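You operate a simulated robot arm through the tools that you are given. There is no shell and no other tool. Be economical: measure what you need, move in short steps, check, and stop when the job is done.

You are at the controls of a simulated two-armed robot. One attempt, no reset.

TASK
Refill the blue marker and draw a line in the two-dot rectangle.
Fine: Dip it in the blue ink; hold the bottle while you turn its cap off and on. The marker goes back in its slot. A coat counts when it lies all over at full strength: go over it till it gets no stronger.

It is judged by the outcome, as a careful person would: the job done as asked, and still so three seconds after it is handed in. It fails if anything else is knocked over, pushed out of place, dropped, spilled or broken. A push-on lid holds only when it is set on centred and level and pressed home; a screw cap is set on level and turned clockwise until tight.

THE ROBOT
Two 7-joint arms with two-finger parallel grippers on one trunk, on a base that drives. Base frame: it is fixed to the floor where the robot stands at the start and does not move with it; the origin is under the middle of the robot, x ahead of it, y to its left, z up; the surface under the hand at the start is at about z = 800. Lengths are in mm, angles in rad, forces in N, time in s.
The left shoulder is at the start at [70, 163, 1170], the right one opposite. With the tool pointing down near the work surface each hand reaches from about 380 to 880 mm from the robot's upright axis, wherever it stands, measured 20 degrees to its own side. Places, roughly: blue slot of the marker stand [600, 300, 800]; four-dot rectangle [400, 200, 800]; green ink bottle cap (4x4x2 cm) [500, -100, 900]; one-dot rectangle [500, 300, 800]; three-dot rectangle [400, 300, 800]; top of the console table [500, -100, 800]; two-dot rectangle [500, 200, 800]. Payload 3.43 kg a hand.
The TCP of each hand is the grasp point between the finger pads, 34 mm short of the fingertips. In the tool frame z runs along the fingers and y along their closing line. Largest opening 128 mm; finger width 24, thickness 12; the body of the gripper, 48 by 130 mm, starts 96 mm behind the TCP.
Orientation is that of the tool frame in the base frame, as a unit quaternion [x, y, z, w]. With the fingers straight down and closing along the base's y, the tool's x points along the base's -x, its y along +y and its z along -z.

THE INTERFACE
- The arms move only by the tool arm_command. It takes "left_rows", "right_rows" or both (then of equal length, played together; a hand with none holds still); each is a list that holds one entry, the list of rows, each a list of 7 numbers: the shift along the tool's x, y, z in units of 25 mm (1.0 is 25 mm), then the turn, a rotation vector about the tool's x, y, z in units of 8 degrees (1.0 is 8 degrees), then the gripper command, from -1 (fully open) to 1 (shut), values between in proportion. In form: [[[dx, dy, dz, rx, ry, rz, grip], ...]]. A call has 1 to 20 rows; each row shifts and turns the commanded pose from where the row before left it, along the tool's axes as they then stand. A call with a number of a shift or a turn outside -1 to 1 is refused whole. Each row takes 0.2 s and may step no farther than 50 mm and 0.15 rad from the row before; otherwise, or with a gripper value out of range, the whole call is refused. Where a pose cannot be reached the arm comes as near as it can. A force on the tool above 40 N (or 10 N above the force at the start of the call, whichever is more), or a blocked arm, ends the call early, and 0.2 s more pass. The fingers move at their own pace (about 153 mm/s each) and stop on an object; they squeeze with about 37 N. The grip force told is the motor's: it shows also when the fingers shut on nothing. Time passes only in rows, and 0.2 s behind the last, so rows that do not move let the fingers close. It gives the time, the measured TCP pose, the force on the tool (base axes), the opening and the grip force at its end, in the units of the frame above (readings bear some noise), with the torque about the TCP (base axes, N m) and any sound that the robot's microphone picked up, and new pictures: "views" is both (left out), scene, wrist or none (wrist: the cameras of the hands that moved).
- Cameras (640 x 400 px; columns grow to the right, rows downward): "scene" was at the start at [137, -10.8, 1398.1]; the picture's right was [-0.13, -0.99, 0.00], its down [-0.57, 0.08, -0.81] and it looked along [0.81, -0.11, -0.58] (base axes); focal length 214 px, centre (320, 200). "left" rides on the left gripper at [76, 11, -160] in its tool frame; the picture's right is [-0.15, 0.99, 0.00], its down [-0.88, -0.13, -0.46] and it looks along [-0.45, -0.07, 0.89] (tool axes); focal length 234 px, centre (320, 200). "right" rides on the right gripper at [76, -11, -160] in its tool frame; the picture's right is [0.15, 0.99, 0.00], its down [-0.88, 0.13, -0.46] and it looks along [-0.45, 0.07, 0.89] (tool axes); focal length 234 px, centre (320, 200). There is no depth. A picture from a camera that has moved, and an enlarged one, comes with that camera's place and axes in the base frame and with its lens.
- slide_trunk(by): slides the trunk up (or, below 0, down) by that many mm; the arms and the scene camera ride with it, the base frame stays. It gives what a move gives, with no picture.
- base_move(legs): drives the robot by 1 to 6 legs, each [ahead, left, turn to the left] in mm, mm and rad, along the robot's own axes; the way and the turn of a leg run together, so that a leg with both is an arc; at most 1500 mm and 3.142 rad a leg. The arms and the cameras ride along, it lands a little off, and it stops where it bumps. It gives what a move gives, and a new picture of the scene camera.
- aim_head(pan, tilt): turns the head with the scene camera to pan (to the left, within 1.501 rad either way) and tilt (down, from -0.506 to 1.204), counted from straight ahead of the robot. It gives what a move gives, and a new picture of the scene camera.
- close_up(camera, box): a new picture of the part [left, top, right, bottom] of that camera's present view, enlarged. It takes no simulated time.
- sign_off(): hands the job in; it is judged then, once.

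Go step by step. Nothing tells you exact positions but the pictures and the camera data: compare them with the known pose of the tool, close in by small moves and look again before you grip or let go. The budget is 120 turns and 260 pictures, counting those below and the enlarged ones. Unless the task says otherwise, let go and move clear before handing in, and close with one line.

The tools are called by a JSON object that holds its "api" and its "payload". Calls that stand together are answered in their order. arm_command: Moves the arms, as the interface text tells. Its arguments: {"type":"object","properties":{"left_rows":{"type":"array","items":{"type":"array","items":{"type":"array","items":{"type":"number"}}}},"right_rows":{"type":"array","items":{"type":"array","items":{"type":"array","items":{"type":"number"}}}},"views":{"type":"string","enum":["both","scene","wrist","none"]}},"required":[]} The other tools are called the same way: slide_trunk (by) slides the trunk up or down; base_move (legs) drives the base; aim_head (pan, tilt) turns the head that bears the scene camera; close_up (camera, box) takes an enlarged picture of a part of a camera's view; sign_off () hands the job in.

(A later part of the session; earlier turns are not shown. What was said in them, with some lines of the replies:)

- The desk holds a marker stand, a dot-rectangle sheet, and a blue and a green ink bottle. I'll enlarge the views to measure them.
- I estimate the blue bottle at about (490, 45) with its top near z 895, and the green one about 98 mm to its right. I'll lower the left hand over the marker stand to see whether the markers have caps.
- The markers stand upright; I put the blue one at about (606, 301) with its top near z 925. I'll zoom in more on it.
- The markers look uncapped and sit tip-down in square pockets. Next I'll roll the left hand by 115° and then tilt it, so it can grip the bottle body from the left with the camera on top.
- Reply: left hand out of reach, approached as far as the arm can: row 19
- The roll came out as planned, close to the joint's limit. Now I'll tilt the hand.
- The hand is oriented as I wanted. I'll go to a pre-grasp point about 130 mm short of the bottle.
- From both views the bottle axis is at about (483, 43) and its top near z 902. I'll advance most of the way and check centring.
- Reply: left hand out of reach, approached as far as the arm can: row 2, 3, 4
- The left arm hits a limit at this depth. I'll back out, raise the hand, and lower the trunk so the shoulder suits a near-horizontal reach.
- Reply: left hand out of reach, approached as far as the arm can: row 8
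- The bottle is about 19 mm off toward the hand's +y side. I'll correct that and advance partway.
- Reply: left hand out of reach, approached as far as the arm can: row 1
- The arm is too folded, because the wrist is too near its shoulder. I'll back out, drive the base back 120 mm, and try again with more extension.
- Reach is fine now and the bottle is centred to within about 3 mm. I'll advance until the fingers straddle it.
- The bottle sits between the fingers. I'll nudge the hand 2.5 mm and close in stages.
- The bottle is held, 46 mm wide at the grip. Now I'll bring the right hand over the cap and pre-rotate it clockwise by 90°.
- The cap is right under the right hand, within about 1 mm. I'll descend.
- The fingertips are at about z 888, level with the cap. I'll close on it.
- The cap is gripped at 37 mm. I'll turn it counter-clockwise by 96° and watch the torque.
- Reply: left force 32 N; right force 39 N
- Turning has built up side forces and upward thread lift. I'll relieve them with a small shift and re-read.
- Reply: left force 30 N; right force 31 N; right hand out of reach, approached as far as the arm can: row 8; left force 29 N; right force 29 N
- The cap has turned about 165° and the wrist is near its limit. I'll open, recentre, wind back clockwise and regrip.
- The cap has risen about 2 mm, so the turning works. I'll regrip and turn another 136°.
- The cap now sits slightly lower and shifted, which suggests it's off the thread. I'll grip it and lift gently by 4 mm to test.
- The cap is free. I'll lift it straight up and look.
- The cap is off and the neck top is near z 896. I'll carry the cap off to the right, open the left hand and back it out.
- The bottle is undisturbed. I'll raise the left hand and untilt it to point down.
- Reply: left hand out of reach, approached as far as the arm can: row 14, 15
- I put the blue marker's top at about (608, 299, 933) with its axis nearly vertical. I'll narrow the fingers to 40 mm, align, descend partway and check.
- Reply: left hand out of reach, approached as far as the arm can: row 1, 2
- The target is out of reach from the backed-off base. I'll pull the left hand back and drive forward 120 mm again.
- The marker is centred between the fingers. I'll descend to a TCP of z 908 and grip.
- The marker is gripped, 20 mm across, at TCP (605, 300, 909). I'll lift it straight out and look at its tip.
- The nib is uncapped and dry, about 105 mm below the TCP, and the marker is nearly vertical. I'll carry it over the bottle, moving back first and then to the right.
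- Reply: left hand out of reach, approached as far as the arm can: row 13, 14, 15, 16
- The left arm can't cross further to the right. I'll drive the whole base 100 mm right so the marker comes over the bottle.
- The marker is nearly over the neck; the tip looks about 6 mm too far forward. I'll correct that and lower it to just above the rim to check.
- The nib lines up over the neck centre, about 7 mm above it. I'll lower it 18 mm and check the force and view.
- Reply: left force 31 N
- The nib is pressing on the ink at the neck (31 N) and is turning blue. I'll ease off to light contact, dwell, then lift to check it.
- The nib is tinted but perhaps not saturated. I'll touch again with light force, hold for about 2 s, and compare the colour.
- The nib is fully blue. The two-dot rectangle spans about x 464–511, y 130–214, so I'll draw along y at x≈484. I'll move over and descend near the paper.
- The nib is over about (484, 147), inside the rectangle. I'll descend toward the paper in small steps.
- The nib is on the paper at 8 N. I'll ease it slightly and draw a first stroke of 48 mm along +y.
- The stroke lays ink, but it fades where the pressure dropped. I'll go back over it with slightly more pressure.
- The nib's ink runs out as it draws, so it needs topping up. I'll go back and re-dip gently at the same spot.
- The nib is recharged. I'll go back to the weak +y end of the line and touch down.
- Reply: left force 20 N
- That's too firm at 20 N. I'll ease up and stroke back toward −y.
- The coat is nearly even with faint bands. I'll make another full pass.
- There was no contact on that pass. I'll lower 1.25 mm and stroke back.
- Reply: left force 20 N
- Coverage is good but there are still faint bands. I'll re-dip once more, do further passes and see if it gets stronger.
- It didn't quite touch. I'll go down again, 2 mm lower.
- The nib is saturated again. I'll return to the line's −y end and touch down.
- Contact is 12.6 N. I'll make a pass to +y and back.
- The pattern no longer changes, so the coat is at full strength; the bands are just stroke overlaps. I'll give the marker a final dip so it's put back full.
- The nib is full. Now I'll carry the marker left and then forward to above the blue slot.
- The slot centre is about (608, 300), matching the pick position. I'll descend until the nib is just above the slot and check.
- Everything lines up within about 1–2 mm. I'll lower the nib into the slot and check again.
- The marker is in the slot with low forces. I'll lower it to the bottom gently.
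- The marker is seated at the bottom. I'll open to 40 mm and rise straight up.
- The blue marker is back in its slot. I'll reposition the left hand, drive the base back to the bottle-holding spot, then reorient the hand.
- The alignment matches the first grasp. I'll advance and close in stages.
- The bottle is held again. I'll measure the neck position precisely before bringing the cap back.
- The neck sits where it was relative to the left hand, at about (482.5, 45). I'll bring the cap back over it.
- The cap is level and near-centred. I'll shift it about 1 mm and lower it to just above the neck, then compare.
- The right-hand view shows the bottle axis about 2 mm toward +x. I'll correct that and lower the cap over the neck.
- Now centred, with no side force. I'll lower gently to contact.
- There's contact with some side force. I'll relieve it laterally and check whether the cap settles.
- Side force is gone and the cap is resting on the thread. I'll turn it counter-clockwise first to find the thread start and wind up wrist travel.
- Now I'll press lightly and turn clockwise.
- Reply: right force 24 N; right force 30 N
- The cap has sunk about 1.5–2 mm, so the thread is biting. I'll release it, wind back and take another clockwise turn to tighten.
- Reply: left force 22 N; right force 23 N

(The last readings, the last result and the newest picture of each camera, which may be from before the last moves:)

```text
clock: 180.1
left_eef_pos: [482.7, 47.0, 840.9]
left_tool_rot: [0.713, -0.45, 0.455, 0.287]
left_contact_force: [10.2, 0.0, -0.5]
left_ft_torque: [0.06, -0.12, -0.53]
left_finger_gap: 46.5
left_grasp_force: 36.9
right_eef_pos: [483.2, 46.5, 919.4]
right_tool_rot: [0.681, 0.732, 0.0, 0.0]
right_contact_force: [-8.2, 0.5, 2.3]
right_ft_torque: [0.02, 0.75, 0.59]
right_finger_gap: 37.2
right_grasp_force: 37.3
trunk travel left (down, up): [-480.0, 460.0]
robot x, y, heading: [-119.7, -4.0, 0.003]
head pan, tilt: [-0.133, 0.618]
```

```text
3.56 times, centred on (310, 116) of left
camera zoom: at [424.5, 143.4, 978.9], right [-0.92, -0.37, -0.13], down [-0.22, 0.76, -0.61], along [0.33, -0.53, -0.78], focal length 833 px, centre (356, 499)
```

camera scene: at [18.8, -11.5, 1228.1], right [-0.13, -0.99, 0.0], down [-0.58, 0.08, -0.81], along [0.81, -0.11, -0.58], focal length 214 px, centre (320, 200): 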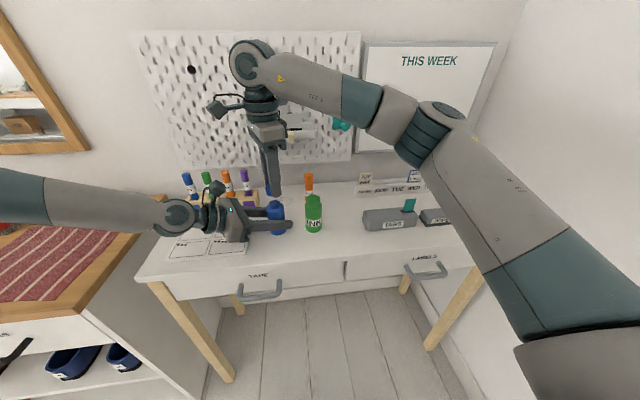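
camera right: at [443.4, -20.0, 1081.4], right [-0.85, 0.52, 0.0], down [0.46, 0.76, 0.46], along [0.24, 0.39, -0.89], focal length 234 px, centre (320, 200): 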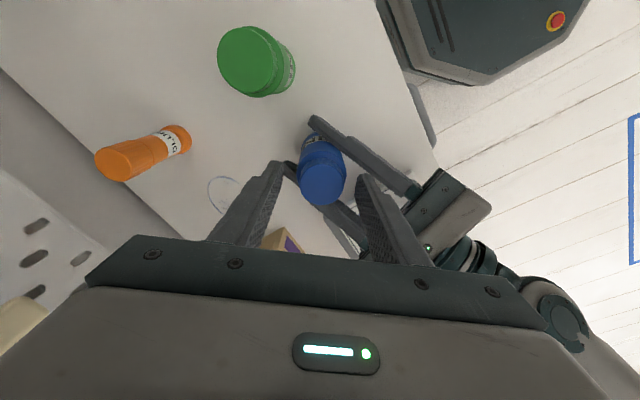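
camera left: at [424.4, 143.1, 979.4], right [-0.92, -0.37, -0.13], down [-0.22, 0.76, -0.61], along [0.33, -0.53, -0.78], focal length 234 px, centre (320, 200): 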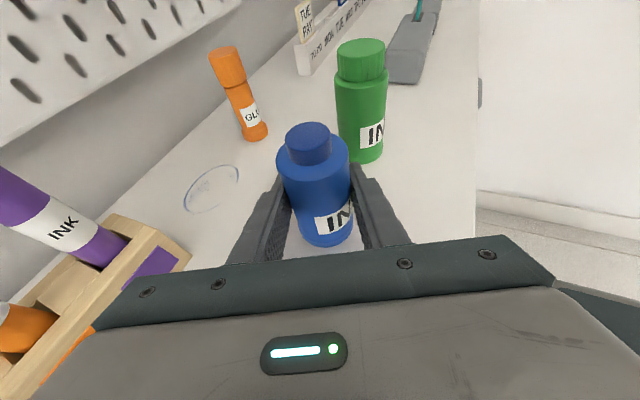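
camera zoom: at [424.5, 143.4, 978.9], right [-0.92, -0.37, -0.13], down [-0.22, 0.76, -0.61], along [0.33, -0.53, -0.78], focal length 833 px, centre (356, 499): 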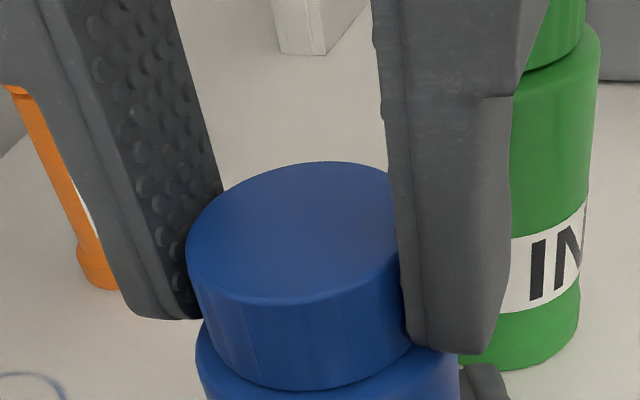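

Resistance has appeared: 0.59 N m clockwise, and the cap height relative to the bottle matches the closed state. I'll regrip once more to confirm it's tight.

{"api": "arm_command", "payload": {"right_rows": [[[0, -0.02, 0, 0, 0, 0, 0], [0, 0, 0, 0, 0, 0, 0], [0, 0, 0, 0, 0, -1, 0], [0, 0, 0, 0, 0, -1, 0], [0, 0, 0, 0, 0, -1, 0], [0, 0, 0, 0, 0, -1, 0], [0, 0, 0, 0, 0, -1, 0], [0, 0, 0, 0, 0, -1, 0], [0, 0, 0, 0, 0, -1, 0], [0, 0, 0, 0, 0, -1, 0], [0, 0, 0, 0, 0, -1, 0], [0, 0, 0, 0, 0, -1, 0], [0, 0, 0, 0, 0, -1, 0], [0, 0, 0, 0, 0, -1, 0]]], "views": "none"}}

{"api": "close_up", "payload": {"camera": "left", "box": [220, 60, 400, 172]}}

{"api": "close_up", "payload": {"camera": "right", "box": [260, 110, 380, 210]}}

```text
clock: 183.1
left_eef_pos: [483.9, 47.7, 842.6]
left_tool_rot: [0.712, -0.451, 0.455, 0.288]
left_contact_force: [0.0, -0.1, 0.4]
left_ft_torque: [-0.01, -0.04, 0.04]
left_finger_gap: 46.2
left_grasp_force: 37.3
right_eef_pos: [484.1, 46.3, 918.4]
right_tool_rot: [-0.09, 0.996, 0.0, -0.001]
right_contact_force: [0.1, -0.1, 0.8]
right_ft_torque: [0.03, -0.02, -0.03]
right_finger_gap: 64.2
right_grasp_force: 0.1
trunk travel left (down, up): [-480.0, 460.0]
robot x, y, heading: [-118.2, -0.0, 0.006]
head pan, tilt: [-0.133, 0.618]
```

```text
3.56 times, centred on (310, 116) of left
camera zoom: at [424.6, 143.2, 979.2], right [-0.92, -0.37, -0.13], down [-0.22, 0.76, -0.61], along [0.33, -0.53, -0.78], focal length 833 px, centre (356, 499)
```

zoom: 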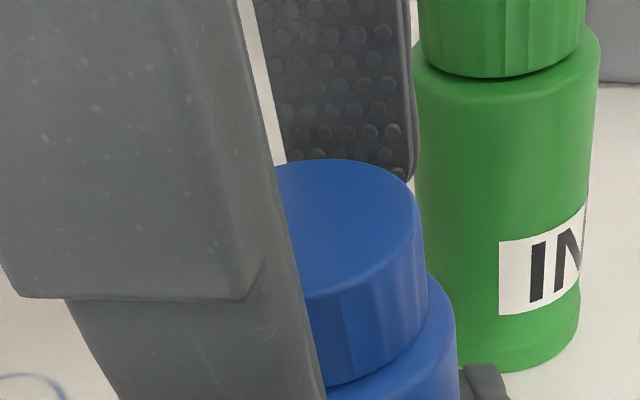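

```text
4.00 times, centred on (320, 160) of right
camera zoom: at [411.2, 22.0, 1077.9], right [-0.32, 0.95, 0.0], down [0.84, 0.29, 0.46], along [0.43, 0.15, -0.89], focal length 937 px, centre (320, 360)
```

zoom: 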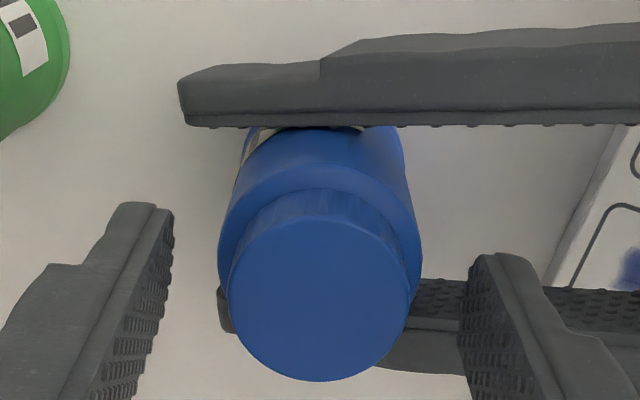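

{"api": "arm_command", "payload": {"right_rows": [[[0, 0, 0, 0, 0, 0, 0.3], [0, 0, 0, 0, 0, 0, 1], [0, 0, 0, 0, 0, 0, 1], [0, 0, 0, 0, 0, 1, 1], [0, 0, 0, 0, 0, 1, 1], [0, 0, 0, 0, 0, 1, 1]]], "views": "none"}}

{"api": "arm_command", "payload": {"right_rows": [[[0, 0, 0, 0, 0, 1, 1], [0, 0, 0, 0, 0, 1, 1], [0, 0, 0, 0, 0, 1, 1], [0, 0, 0, 0, 0, 1, 1]]], "views": "none"}}

```text
clock: 184.5
left_eef_pos: [483.1, 46.1, 840.9]
left_tool_rot: [0.712, -0.451, 0.455, 0.288]
left_contact_force: [0.0, 0.7, 0.9]
left_ft_torque: [0.03, -0.07, -0.54]
left_finger_gap: 46.1
left_grasp_force: 37.0
right_eef_pos: [483.4, 47.3, 918.2]
right_tool_rot: [0.122, 0.993, 0.0, -0.001]
right_contact_force: [0.0, -0.2, -0.2]
right_ft_torque: [-0.03, 0.02, 0.58]
right_finger_gap: 44.7
right_grasp_force: 36.6
trunk travel left (down, up): [-480.0, 460.0]
robot x, y, heading: [-118.8, -0.2, 0.002]
head pan, tilt: [-0.133, 0.618]
```

```text
clock: 185.5
left_eef_pos: [483.3, 46.2, 842.7]
left_tool_rot: [0.712, -0.45, 0.455, 0.287]
left_contact_force: [-0.9, -4.3, -1.5]
left_ft_torque: [0.07, -0.07, -0.51]
left_finger_gap: 46.2
left_grasp_force: 37.2
right_eef_pos: [481.9, 46.9, 917.1]
right_tool_rot: [0.391, 0.921, 0.0, 0.001]
right_contact_force: [3.0, 4.1, 2.6]
right_ft_torque: [0.22, -0.09, 0.57]
right_finger_gap: 44.8
right_grasp_force: 36.9
trunk travel left (down, up): [-480.0, 460.0]
robot x, y, heading: [-117.4, -6.3, -0.0]
head pan, tilt: [-0.133, 0.618]
```

The fingers are touching the bottle shoulder (gap 44.7). I'll open, raise 4 mm, wind back and regrip on the cap only.

{"api": "arm_command", "payload": {"right_rows": [[[0, 0, 0, 0, 0, 0, 0], [0, 0, -0.16, 0, 0, 0, 0], [0, 0, 0, 0, 0, -1, 0], [0, 0, 0, 0, 0, -1, 0], [0, 0, 0, 0, 0, -1, 0], [0, 0, 0, 0, 0, -1, 0], [0, 0, 0, 0, 0, -1, 0], [0, 0, 0, 0, 0, -1, 0], [0, 0, 0, 0, 0, 0, 0.3], [0, 0, 0, 0, 0, 0, 1], [0, 0, 0, 0, 0, 0, 1]]], "views": "none"}}

{"api": "arm_command", "payload": {"right_rows": [[[0, 0, 0, 0, 0, 0.8, 1], [0, 0, 0, 0, 0, 0.8, 1]]], "views": "none"}}

{"api": "arm_command", "payload": {"right_rows": [[[0, 0, 0, 0, 0, 1, 1], [0, 0, 0, 0, 0, 1, 1], [0, 0, 0, 0, 0, 1, 1]]], "views": "none"}}

{"api": "arm_command", "payload": {"right_rows": [[[0, 0, 0, 0, 0, 1, 1], [0, 0, 0, 0, 0, 1, 1], [0, 0, 0, 0, 0, 1, 1], [0, 0, 0, 0, 0, 1, 1]]], "views": "none"}}

{"api": "close_up", "payload": {"camera": "left", "box": [220, 60, 400, 172]}}

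```text
clock: 187.9
left_eef_pos: [482.8, 46.1, 842.0]
left_tool_rot: [0.712, -0.452, 0.454, 0.288]
left_contact_force: [0.7, -11.7, -0.6]
left_ft_torque: [0.24, -0.05, 0.03]
left_finger_gap: 46.4
left_grasp_force: 37.2
right_eef_pos: [484.7, 46.4, 920.7]
right_tool_rot: [-0.02, 1.0, 0.001, 0.0]
right_contact_force: [-0.4, 10.6, 0.0]
right_ft_torque: [0.67, 0.03, -0.02]
right_finger_gap: 37.6
right_grasp_force: 36.8
trunk travel left (down, up): [-480.0, 460.0]
robot x, y, heading: [-117.7, -1.5, 0.003]
head pan, tilt: [-0.133, 0.618]
```

```text
clock: 188.5
left_eef_pos: [483.4, 47.4, 842.0]
left_tool_rot: [0.712, -0.452, 0.454, 0.288]
left_contact_force: [5.4, -10.1, -1.8]
left_ft_torque: [0.19, -0.01, -0.45]
left_finger_gap: 45.9
left_grasp_force: 37.5
right_eef_pos: [483.5, 44.8, 921.8]
right_tool_rot: [0.094, 0.996, 0.001, -0.001]
right_contact_force: [-5.8, 10.2, 2.0]
right_ft_torque: [0.63, 0.48, 0.5]
right_finger_gap: 36.7
right_grasp_force: 37.1
trunk travel left (down, up): [-480.0, 460.0]
robot x, y, heading: [-118.5, -2.2, -0.001]
head pan, tilt: [-0.133, 0.618]
```

```text
clock: 189.3
left_eef_pos: [483.4, 46.6, 842.4]
left_tool_rot: [0.712, -0.451, 0.455, 0.288]
left_contact_force: [8.8, -1.3, -0.8]
left_ft_torque: [-0.03, 0.27, -0.8]
left_finger_gap: 46.3
left_grasp_force: 36.7
right_eef_pos: [483.0, 46.0, 922.8]
right_tool_rot: [0.298, 0.955, 0.0, -0.001]
right_contact_force: [-8.5, 2.0, -0.7]
right_ft_torque: [0.1, 0.4, 0.82]
right_finger_gap: 36.9
right_grasp_force: 37.0
trunk travel left (down, up): [-480.0, 460.0]
robot x, y, heading: [-117.9, -1.1, -0.001]
head pan, tilt: [-0.133, 0.618]
```

```text
clock: 190.3
left_eef_pos: [483.8, 46.7, 842.6]
left_tool_rot: [0.713, -0.45, 0.456, 0.287]
left_contact_force: [9.6, 0.7, 2.4]
left_ft_torque: [-0.09, 0.11, -0.35]
left_finger_gap: 45.9
left_grasp_force: 36.9
right_eef_pos: [483.8, 46.4, 922.2]
right_tool_rot: [0.551, 0.835, -0.001, 0.0]
right_contact_force: [-9.7, -1.6, -2.1]
right_ft_torque: [0.01, 0.64, 0.42]
right_finger_gap: 36.9
right_grasp_force: 36.3
trunk travel left (down, up): [-480.0, 460.0]
robot x, y, heading: [-120.3, -0.9, 0.007]
head pan, tilt: [-0.133, 0.618]
```

```text
3.56 times, centred on (310, 116) of left
camera zoom: at [424.8, 143.4, 979.6], right [-0.92, -0.37, -0.13], down [-0.22, 0.76, -0.61], along [0.33, -0.53, -0.78], focal length 833 px, centre (356, 499)
```

zoom: 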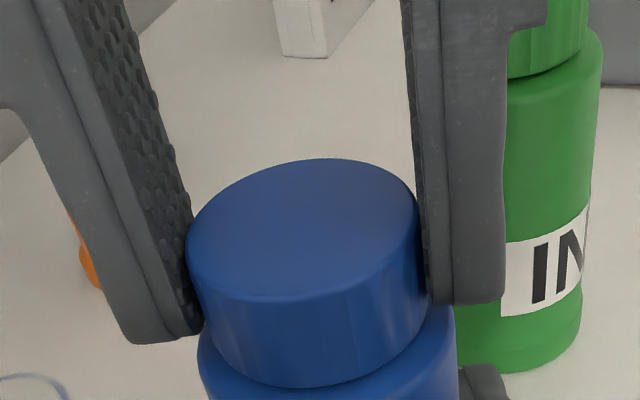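

Torque rises immediately to 0.8 N m and then slips, so the cap resists turning. I'll open the right hand and inspect how it sits.

{"api": "arm_command", "payload": {"right_rows": [[[0, 0, 0, 0, 0, 0, 0], [0, 0, 0, 0, 0, 0, -0.2], [0, 0, -0.8, 0, 0, 0, -0.2], [0, 0, -0.8, 0, 0, 0, -0.2]]], "views": "none"}}

{"api": "close_up", "payload": {"camera": "left", "box": [260, 90, 370, 200]}}

{"api": "close_up", "payload": {"camera": "scene", "box": [255, 185, 335, 240]}}

{"api": "close_up", "payload": {"camera": "right", "box": [270, 100, 370, 190]}}

```text
clock: 191.3
left_eef_pos: [481.9, 46.5, 841.9]
left_tool_rot: [0.713, -0.451, 0.454, 0.287]
left_contact_force: [-2.5, 0.0, 3.4]
left_ft_torque: [-0.06, -0.06, -0.04]
left_finger_gap: 45.5
left_grasp_force: 36.8
right_eef_pos: [482.7, 46.2, 961.4]
right_tool_rot: [0.549, 0.836, 0.0, 0.0]
right_contact_force: [0.1, -0.2, -1.0]
right_ft_torque: [0.0, -0.02, 0.0]
right_finger_gap: 76.8
right_grasp_force: 0.0
trunk travel left (down, up): [-480.0, 460.0]
robot x, y, heading: [-118.6, 4.4, 0.001]
head pan, tilt: [-0.133, 0.618]
```

```text
3.64 times, centred on (315, 145) of left
camera zoom: at [423.8, 143.0, 979.6], right [-0.92, -0.37, -0.13], down [-0.22, 0.76, -0.61], along [0.33, -0.53, -0.78], focal length 852 px, centre (338, 400)
```

zoom: 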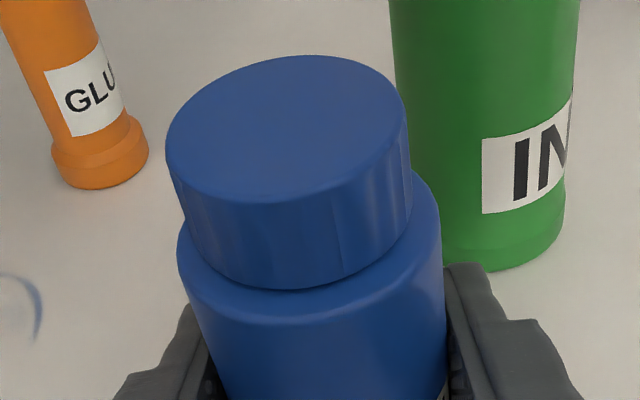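

```text
7.27 times, centred on (295, 212) of scene
camera zoom: at [18.0, -11.4, 1228.2], right [-0.13, -0.99, 0.0], down [-0.57, 0.08, -0.81], along [0.81, -0.11, -0.58], focal length 1560 px, centre (502, 109)
```

zoom: 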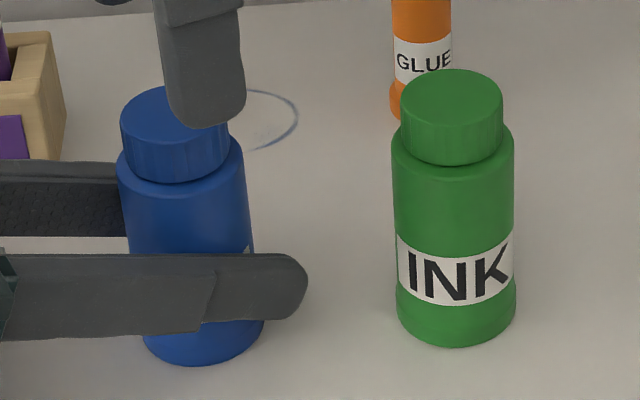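

```text
4.44 times, centred on (320, 145) of right
camera zoom: at [442.3, 111.1, 1121.9], right [0.85, 0.53, 0.0], down [0.47, -0.76, 0.46], along [0.24, -0.39, -0.89], focal length 1041 px, centre (320, 444)
```

zoom: 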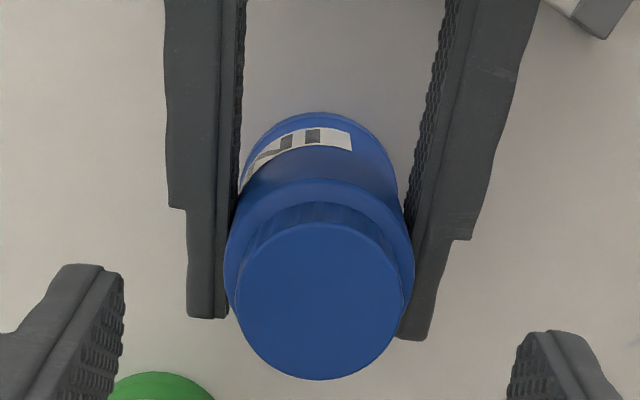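

The cap looks level and flush, like the green bottle's. As a functional check I'll regrip, tighten once more and do a gentle pull test.

{"api": "arm_command", "payload": {"right_rows": [[[0, 0, 0.8, 0, 0, -1, -0.2], [0, 0, 0.8, 0, 0, -1, 0], [0, 0, 0, 0, 0, -1, 0], [0, 0, 0, 0, 0, -1, 0], [0, 0, 0, 0, 0, -1, 0], [0, 0, 0, 0, 0, -1, 0], [0, 0, 0, 0, 0, -1, 0], [0, 0, 0, 0, 0, -1, 0], [0, 0, 0, 0, 0, -1, 0], [0, 0, 0, 0, 0, -1, 0], [0, 0, 0, 0, 0, -1, 0], [0, 0, 0.02, 0, 0, 0, 0.3], [0, 0, 0, 0, 0, 0, 1], [0, 0, 0, 0, 0, 0, 1]]], "views": "none"}}

{"api": "arm_command", "payload": {"right_rows": [[[0, 0, -0.04, 0, 0, 0, 1], [0, 0, -0.04, 0, 0, 0, 1], [0, 0, 0, 0, 0, 0, 1]]], "views": "none"}}

```text
clock: 194.3
left_eef_pos: [483.8, 47.4, 841.7]
left_tool_rot: [0.712, -0.452, 0.454, 0.288]
left_contact_force: [-2.0, 6.2, 4.5]
left_ft_torque: [-0.32, -0.22, -0.15]
left_finger_gap: 45.9
left_grasp_force: 37.0
right_eef_pos: [483.5, 47.1, 921.9]
right_tool_rot: [-0.185, 0.983, -0.001, 0.0]
right_contact_force: [1.9, -5.4, 0.5]
right_ft_torque: [-0.14, -0.04, 0.14]
right_finger_gap: 37.5
right_grasp_force: 36.8
trunk travel left (down, up): [-480.0, 460.0]
robot x, y, heading: [-119.3, 0.4, 0.003]
head pan, tilt: [-0.133, 0.618]
```

```text
clock: 195.1
left_eef_pos: [483.5, 46.0, 841.9]
left_tool_rot: [0.712, -0.45, 0.455, 0.287]
left_contact_force: [-3.3, 6.8, 6.8]
left_ft_torque: [-0.3, -0.12, -0.2]
left_finger_gap: 45.9
left_grasp_force: 36.7
right_eef_pos: [482.8, 45.4, 922.5]
right_tool_rot: [-0.185, 0.983, 0.0, 0.0]
right_contact_force: [2.4, -6.3, -5.9]
right_ft_torque: [-0.14, -0.13, 0.22]
right_finger_gap: 37.1
right_grasp_force: 37.0
trunk travel left (down, up): [-480.0, 460.0]
robot x, y, heading: [-119.0, 2.4, 0.003]
head pan, tilt: [-0.133, 0.618]
```

The cap resists the pull, so it's threaded. I'll return to height and make a final tightening turn.

{"api": "arm_command", "payload": {"right_rows": [[[0, 0, 0.04, 0, 0, 0, 1], [0, 0, 0.05, 0, 0, 1, 1], [0, 0, 0, 0, 0, 1, 1], [0, 0, 0, 0, 0, 1, 1], [0, 0, 0, 0, 0, 1, 1], [0, 0, 0, 0, 0, 1, 1]]], "views": "none"}}

{"api": "arm_command", "payload": {"right_rows": [[[0, 0, 0, 0, 0, 1, 1], [0, 0, 0, 0, 0, 1, 1], [0, 0, 0, 0, 0, 1, 1], [0, 0, 0, 0, 0, 1, 1], [0, 0, 0, 0, 0, 1, 1]]], "views": "none"}}

{"api": "close_up", "payload": {"camera": "left", "box": [260, 90, 370, 200]}}

```text
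clock: 196.5
left_eef_pos: [483.3, 47.2, 841.9]
left_tool_rot: [0.712, -0.451, 0.455, 0.288]
left_contact_force: [2.0, -0.5, 1.9]
left_ft_torque: [0.1, -0.19, -0.53]
left_finger_gap: 46.3
left_grasp_force: 36.8
right_eef_pos: [482.7, 46.9, 922.0]
right_tool_rot: [0.163, 0.987, 0.0, 0.0]
right_contact_force: [-1.4, 2.4, 0.5]
right_ft_torque: [0.07, 0.25, 0.6]
right_finger_gap: 37.7
right_grasp_force: 36.8
trunk travel left (down, up): [-480.0, 460.0]
robot x, y, heading: [-120.4, 0.6, 0.001]
head pan, tilt: [-0.133, 0.618]
```

```text
clock: 197.7
left_eef_pos: [483.3, 45.4, 841.9]
left_tool_rot: [0.713, -0.45, 0.455, 0.286]
left_contact_force: [6.5, -3.6, -0.4]
left_ft_torque: [0.08, 0.41, -0.83]
left_finger_gap: 46.2
left_grasp_force: 37.1
right_eef_pos: [483.4, 46.0, 921.9]
right_tool_rot: [0.491, 0.871, 0.0, 0.0]
right_contact_force: [-5.9, 4.0, 2.3]
right_ft_torque: [0.13, 0.06, 0.85]
right_finger_gap: 37.3
right_grasp_force: 37.3
trunk travel left (down, up): [-480.0, 460.0]
robot x, y, heading: [-119.7, -1.3, 0.005]
head pan, tilt: [-0.133, 0.618]
```

```text
3.64 times, centred on (315, 145) of left
camera zoom: at [424.6, 143.2, 979.5], right [-0.92, -0.37, -0.13], down [-0.22, 0.76, -0.61], along [0.33, -0.53, -0.78], focal length 852 px, centre (338, 400)
```

zoom: 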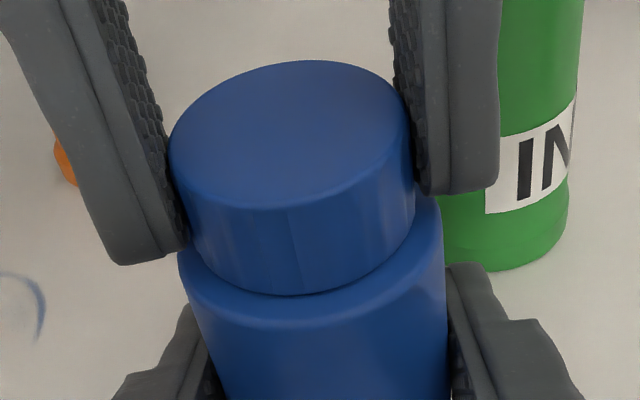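

The cap sank about another 1 mm during that turn, so it wasn't fully home. I'll keep cycling clockwise.

{"api": "arm_command", "payload": {"right_rows": [[[0, 0, 0, 0, 0, 0, 0], [0, 0, 0, 0, 0, -1, 0], [0, 0, 0, 0, 0, -1, 0], [0, 0, 0, 0, 0, -1, 0], [0, 0, 0, 0, 0, -1, 0], [0, 0, 0, 0, 0, -1, 0], [0, 0, 0, 0, 0, -1, 0], [0, 0, 0, 0, 0, -1, 0], [0, 0, 0, 0, 0, -1, 0], [0, 0, 0, 0, 0, -1, 0], [0, 0, 0, 0, 0, -1, 0], [0, 0, 0, 0, 0, -1, 0], [0, 0, 0, 0, 0, -1, 0], [0, 0, 0, 0, 0, -1, 0], [0, 0, 0, 0, 0, -1, 0], [0, 0, 0.02, 0, 0, 0, 0.3], [0, 0, 0, 0, 0, 0, 1], [0, 0, 0, 0, 0, 0, 1]]], "views": "none"}}

{"api": "arm_command", "payload": {"right_rows": [[[0, 0, 0.003, 0, 0, 1, 1], [0, 0, 0.003, 0, 0, 1, 1], [0, 0, 0.003, 0, 0, 1, 1], [0, 0, 0.003, 0, 0, 1, 1], [0, 0, 0.003, 0, 0, 1, 1], [0, 0, 0.003, 0, 0, 1, 1], [0, 0, 0.003, 0, 0, 1, 1], [0, 0, 0.003, 0, 0, 1, 1]]], "views": "none"}}

{"api": "arm_command", "payload": {"right_rows": [[[0, 0, 0.003, 0, 0, 1, 1], [0, 0, 0.003, 0, 0, 1, 1], [0, 0, 0.003, 0, 0, 1, 1], [0, 0, 0.003, 0, 0, 1, 1], [0, 0, 0.003, 0, 0, 1, 1], [0, 0, 0.003, 0, 0, 1, 1], [0, 0, 0.003, 0, 0, 1, 1], [0, 0, 0.003, 0, 0, 1, 1]]], "views": "none"}}

{"api": "close_up", "payload": {"camera": "left", "box": [260, 90, 370, 200]}}

```text
clock: 201.5
left_eef_pos: [483.2, 45.8, 842.2]
left_tool_rot: [0.713, -0.45, 0.455, 0.287]
left_contact_force: [6.6, -5.8, -0.7]
left_ft_torque: [0.14, 0.31, -0.02]
left_finger_gap: 46.1
left_grasp_force: 37.3
right_eef_pos: [482.8, 46.4, 921.2]
right_tool_rot: [-0.45, 0.893, 0.0, 0.0]
right_contact_force: [-7.0, 6.3, 0.9]
right_ft_torque: [0.22, 0.27, -0.03]
right_finger_gap: 38.9
right_grasp_force: 37.3
trunk travel left (down, up): [-480.0, 460.0]
robot x, y, heading: [-118.6, -2.1, 0.005]
head pan, tilt: [-0.133, 0.618]
```

```text
clock: 203.3
left_eef_pos: [482.4, 46.5, 841.6]
left_tool_rot: [0.712, -0.451, 0.455, 0.287]
left_contact_force: [3.3, -3.1, 1.4]
left_ft_torque: [-0.01, 0.3, -0.84]
left_finger_gap: 46.2
left_grasp_force: 36.9
right_eef_pos: [482.7, 46.6, 920.3]
right_tool_rot: [0.093, 0.996, 0.001, 0.0]
right_contact_force: [-3.4, 0.7, 3.8]
right_ft_torque: [-0.02, 0.01, 0.92]
right_finger_gap: 37.4
right_grasp_force: 36.8
trunk travel left (down, up): [-480.0, 460.0]
robot x, y, heading: [-121.5, -2.4, 0.005]
head pan, tilt: [-0.133, 0.618]
```

```text
clock: 205.1
left_eef_pos: [482.5, 45.8, 842.2]
left_tool_rot: [0.713, -0.45, 0.455, 0.286]
left_contact_force: [7.4, 0.0, 0.8]
left_ft_torque: [0.1, 0.27, -1.03]
left_finger_gap: 46.1
left_grasp_force: 36.9
right_eef_pos: [482.3, 47.3, 921.4]
right_tool_rot: [0.607, 0.794, 0.001, 0.0]
right_contact_force: [-6.3, -0.2, 4.5]
right_ft_torque: [-0.02, 0.15, 1.09]
right_finger_gap: 36.9
right_grasp_force: 36.8
trunk travel left (down, up): [-480.0, 460.0]
robot x, y, heading: [-118.4, 0.4, 0.004]
head pan, tilt: [-0.133, 0.618]
```

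```text
3.64 times, centred on (315, 145) of left
camera zoom: at [424.4, 143.3, 979.6], right [-0.92, -0.37, -0.13], down [-0.22, 0.76, -0.61], along [0.33, -0.53, -0.78], focal length 852 px, centre (338, 400)
```

zoom: 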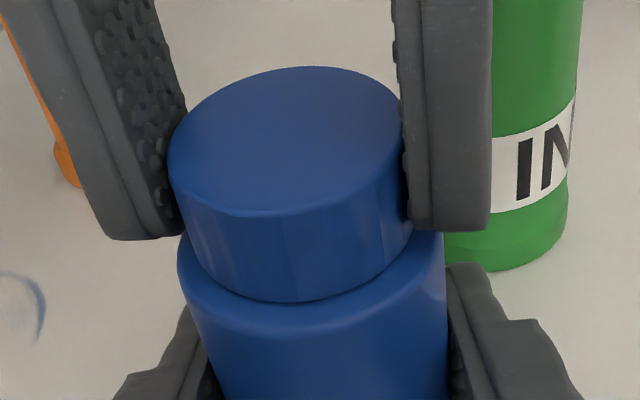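

Still sinking, with torque up to 1.09 N m. Another cycle.

{"api": "arm_command", "payload": {"right_rows": [[[0, 0, 0, 0, 0, 0, 0], [0, 0, 0, 0, 0, -1, 0], [0, 0, 0, 0, 0, -1, 0], [0, 0, 0, 0, 0, -1, 0], [0, 0, 0, 0, 0, -1, 0], [0, 0, 0, 0, 0, -1, 0], [0, 0, 0, 0, 0, -1, 0], [0, 0, 0, 0, 0, -1, 0], [0, 0, 0, 0, 0, -1, 0], [0, 0, 0, 0, 0, -1, 0], [0, 0, 0, 0, 0, -1, 0], [0, 0, 0, 0, 0, -1, 0], [0, 0, 0, 0, 0, -1, 0], [0, 0, 0, 0, 0, -1, 0], [0, 0, 0, 0, 0, -1, 0], [0, 0, 0, 0, 0, -1, 0], [0, 0, 0, 0, 0, -1, 0], [0, 0, 0, 0, 0, 0, 0.3], [0, 0, 0, 0, 0, 0, 1], [0, 0, 0, 0, 0, 0, 1]]], "views": "none"}}

{"api": "arm_command", "payload": {"right_rows": [[[0, 0, 0.003, 0, 0, 1, 1], [0, 0, 0.003, 0, 0, 1, 1], [0, 0, 0.003, 0, 0, 1, 1], [0, 0, 0.003, 0, 0, 1, 1], [0, 0, 0.003, 0, 0, 1, 1], [0, 0, 0.003, 0, 0, 1, 1], [0, 0, 0.003, 0, 0, 1, 1], [0, 0, 0.003, 0, 0, 1, 1]]], "views": "none"}}

{"api": "arm_command", "payload": {"right_rows": [[[0, 0, 0.003, 0, 0, 1, 1], [0, 0, 0.003, 0, 0, 1, 1], [0, 0, 0.003, 0, 0, 1, 1], [0, 0, 0.003, 0, 0, 1, 1], [0, 0, 0.003, 0, 0, 1, 1], [0, 0, 0.003, 0, 0, 1, 1], [0, 0, 0.003, 0, 0, 1, 1], [0, 0, 0.003, 0, 0, 1, 1]]], "views": "none"}}

{"api": "close_up", "payload": {"camera": "left", "box": [260, 90, 370, 200]}}

```text
clock: 209.3
left_eef_pos: [482.0, 45.4, 842.2]
left_tool_rot: [0.713, -0.451, 0.455, 0.287]
left_contact_force: [3.5, -4.0, 2.8]
left_ft_torque: [0.12, 0.37, -0.15]
left_finger_gap: 45.9
left_grasp_force: 37.0
right_eef_pos: [482.4, 46.6, 919.8]
right_tool_rot: [-0.45, 0.893, 0.001, 0.0]
right_contact_force: [-4.7, 3.7, 0.6]
right_ft_torque: [0.0, 0.05, 0.13]
right_finger_gap: 38.6
right_grasp_force: 36.9
trunk travel left (down, up): [-480.0, 460.0]
robot x, y, heading: [-119.0, -4.0, 0.005]
head pan, tilt: [-0.133, 0.618]
```

```text
clock: 211.1
left_eef_pos: [482.9, 47.2, 841.8]
left_tool_rot: [0.712, -0.451, 0.455, 0.287]
left_contact_force: [-0.4, -1.7, 2.3]
left_ft_torque: [-0.05, 0.3, -0.85]
left_finger_gap: 45.8
left_grasp_force: 37.1
right_eef_pos: [483.3, 44.7, 918.4]
right_tool_rot: [0.094, 0.996, 0.0, 0.0]
right_contact_force: [-0.2, 0.0, 2.1]
right_ft_torque: [-0.07, -0.1, 0.92]
right_finger_gap: 36.9
right_grasp_force: 37.0
trunk travel left (down, up): [-480.0, 460.0]
robot x, y, heading: [-123.3, 0.4, -0.002]
head pan, tilt: [-0.133, 0.618]
```

```text
clock: 212.9
left_eef_pos: [480.5, 47.2, 842.2]
left_tool_rot: [0.712, -0.451, 0.455, 0.287]
left_contact_force: [-5.7, 0.0, -0.5]
left_ft_torque: [-0.02, 0.27, -0.91]
left_finger_gap: 46.0
left_grasp_force: 37.4
right_eef_pos: [480.7, 45.9, 919.2]
right_tool_rot: [0.606, 0.795, 0.0, 0.0]
right_contact_force: [1.4, -2.2, 13.2]
right_ft_torque: [-0.06, -0.01, 1.09]
right_finger_gap: 37.2
right_grasp_force: 37.0
trunk travel left (down, up): [-480.0, 460.0]
robot x, y, heading: [-121.5, 0.6, 0.002]
head pan, tilt: [-0.133, 0.618]
```

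```text
3.64 times, centred on (315, 145) of left
camera zoom: at [423.1, 142.8, 980.2], right [-0.92, -0.37, -0.13], down [-0.22, 0.76, -0.61], along [0.33, -0.53, -0.78], focal length 852 px, centre (338, 400)
```

zoom: 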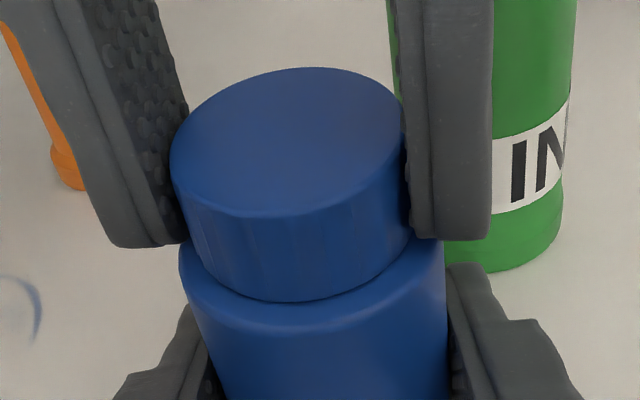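

The cap no longer sinks and the torque is steady at about 1.1 N m, so it's tight. I'll release the cap, raise the right hand, then open the left hand and back out.

{"api": "arm_command", "payload": {"right_rows": [[[0, 0, 0, 0, 0, 0, 0.2], [0, 0, 0, 0, 0, 0, 0], [0, 0, 0, 0, 0, 0, -0.2], [0, 0, -1, 0, 0, 0, -0.2], [0, 0, -1, 0, 0, 0, -0.2], [0, 0, -1, 0, 0, 0, -0.2], [0, 0, -1, 0, 0, 0, -0.2], [0, 0, -1, 0, 0, 0, -0.2], [0, 0, -1, 0, 0, 0, -0.2]]], "views": "none"}}

{"api": "close_up", "payload": {"camera": "left", "box": [220, 60, 400, 172]}}

{"api": "close_up", "payload": {"camera": "scene", "box": [240, 175, 340, 245]}}

```text
clock: 214.9
left_eef_pos: [483.4, 45.5, 842.5]
left_tool_rot: [0.712, -0.451, 0.456, 0.288]
left_contact_force: [2.4, 2.4, 13.1]
left_ft_torque: [0.24, 0.18, -0.07]
left_finger_gap: 45.7
left_grasp_force: 37.8
right_eef_pos: [484.6, 43.5, 1069.0]
right_tool_rot: [0.607, 0.795, 0.0, 0.0]
right_contact_force: [0.1, 0.4, -0.1]
right_ft_torque: [-0.04, 0.01, 0.0]
right_finger_gap: 76.8
right_grasp_force: 0.1
trunk travel left (down, up): [-480.0, 460.0]
robot x, y, heading: [-121.0, -2.5, 0.007]
head pan, tilt: [-0.133, 0.618]
```

```text
3.56 times, centred on (310, 116) of left
camera zoom: at [423.6, 143.3, 980.1], right [-0.92, -0.37, -0.13], down [-0.22, 0.76, -0.61], along [0.33, -0.53, -0.78], focal length 833 px, centre (356, 499)
```

zoom: 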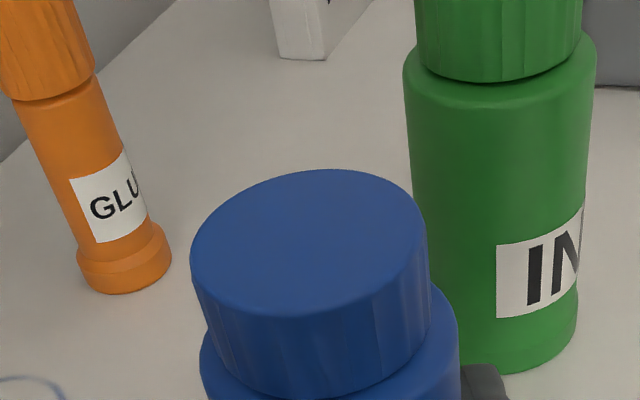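

```text
5.71 times, centred on (290, 210) of scene
camera zoom: at [17.7, -11.2, 1228.2], right [-0.13, -0.99, 0.0], down [-0.57, 0.08, -0.82], along [0.81, -0.11, -0.58], focal length 1226 px, centre (491, 143)
```

zoom: 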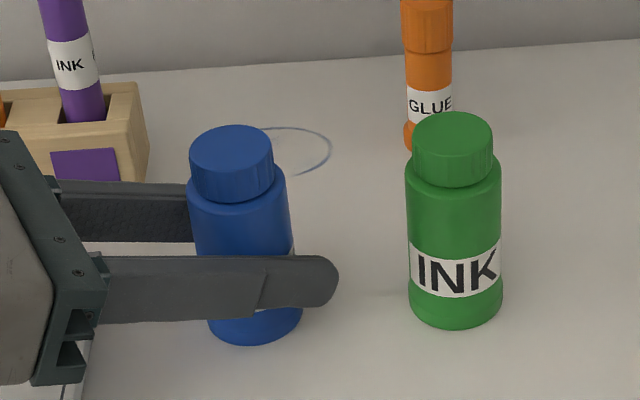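

The cap is level and seated just like the green one. Now I'll open the left hand and back it straight out.

{"api": "arm_command", "payload": {"left_rows": [[[0.05, 0, -0.024, 0, 0, 0, 1], [0, 0, 0, 0, 0, 0, 0.2], [0, 0, 0, 0, 0, 0, 0.1], [0, 0, 0, 0, 0, 0, -0.1], [0, 0, 0, 0, 0, 0, -0.25], [0, 0, -0.8, 0, 0, 0, -0.25], [0, 0, -0.9, 0, 0, 0, -0.25], [0, 0, -0.9, 0, 0, 0, -0.25], [0, 0, -0.9, 0, 0, 0, -0.25], [0, 0, -0.9, 0, 0, 0, -0.25], [0.9, 0, -0.423, 0, 0, 0, -0.25], [0.9, 0, -0.423, 0, 0, 0, -0.25], [0.9, 0, -0.423, 0, 0, 0, -0.25], [0.9, 0, -0.423, 0, 0, 0, -0.25]]], "views": "both"}}

{"api": "close_up", "payload": {"camera": "scene", "box": [150, 165, 350, 290]}}

```text
clock: 217.9
left_eef_pos: [438.4, 137.8, 991.9]
left_tool_rot: [0.712, -0.45, 0.455, 0.287]
left_contact_force: [-0.5, 0.2, -0.6]
left_ft_torque: [0.0, 0.02, 0.0]
left_finger_gap: 80.1
left_grasp_force: 0.1
right_eef_pos: [485.6, 42.5, 1067.7]
right_tool_rot: [0.606, 0.795, 0.0, 0.0]
right_contact_force: [-1.2, -0.3, -1.5]
right_ft_torque: [0.01, 0.0, 0.0]
right_finger_gap: 77.1
right_grasp_force: 0.0
trunk travel left (down, up): [-480.0, 460.0]
robot x, y, heading: [-120.5, 1.5, 0.002]
head pan, tilt: [-0.133, 0.618]
camera scene: at [18.2, -11.4, 1228.1], right [-0.13, -0.99, 0.0], down [-0.57, 0.08, -0.81], along [0.81, -0.11, -0.58], focal length 214 px, centre (320, 200)
camera left: at [379.8, 235.4, 1129.2], right [-0.92, -0.37, -0.13], down [-0.22, 0.76, -0.61], along [0.33, -0.53, -0.78], focal length 234 px, centre (320, 200)
```

scene: 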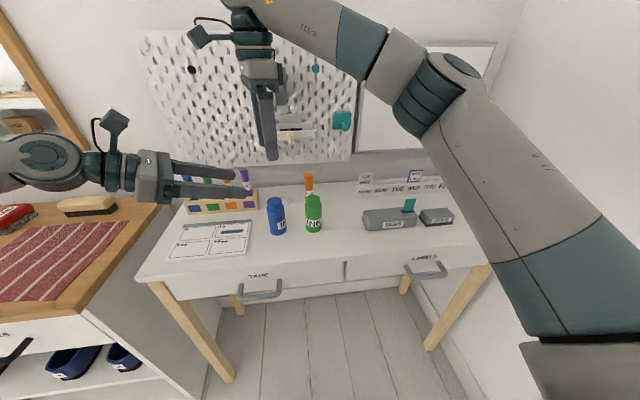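
left: 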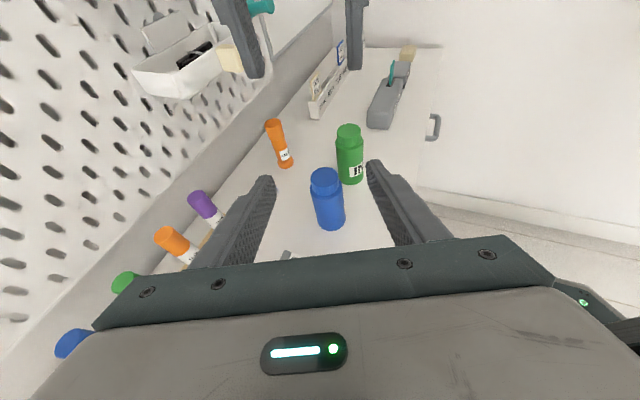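

```text
3.20 times, centred on (250, 228) of scene
camera zoom: at [18.2, -11.4, 1228.1], right [-0.13, -0.99, 0.0], down [-0.57, 0.08, -0.81], along [0.81, -0.11, -0.58], focal length 686 px, centre (544, 112)
```

zoom: 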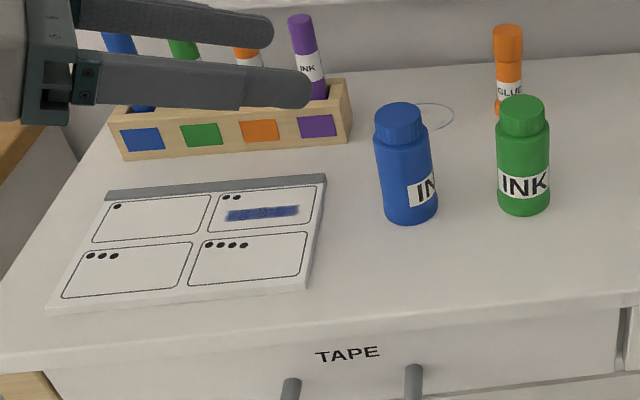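

The blue bottle stands upright with its cap on tight; it slipped a little in the grip at full torque, so its label is turned. The line is in the two-dot rectangle, the blue marker is back in its slot, and both hands are clear. I'm handing it in.

{"api": "sign_off", "payload": {}}

```text
The job is handed in.
```

The blue marker is refilled and back in its slot, a line is drawn in the two-dot rectangle, and the blue ink bottle is capped tight; the bottle's label ended up turned from where it started.
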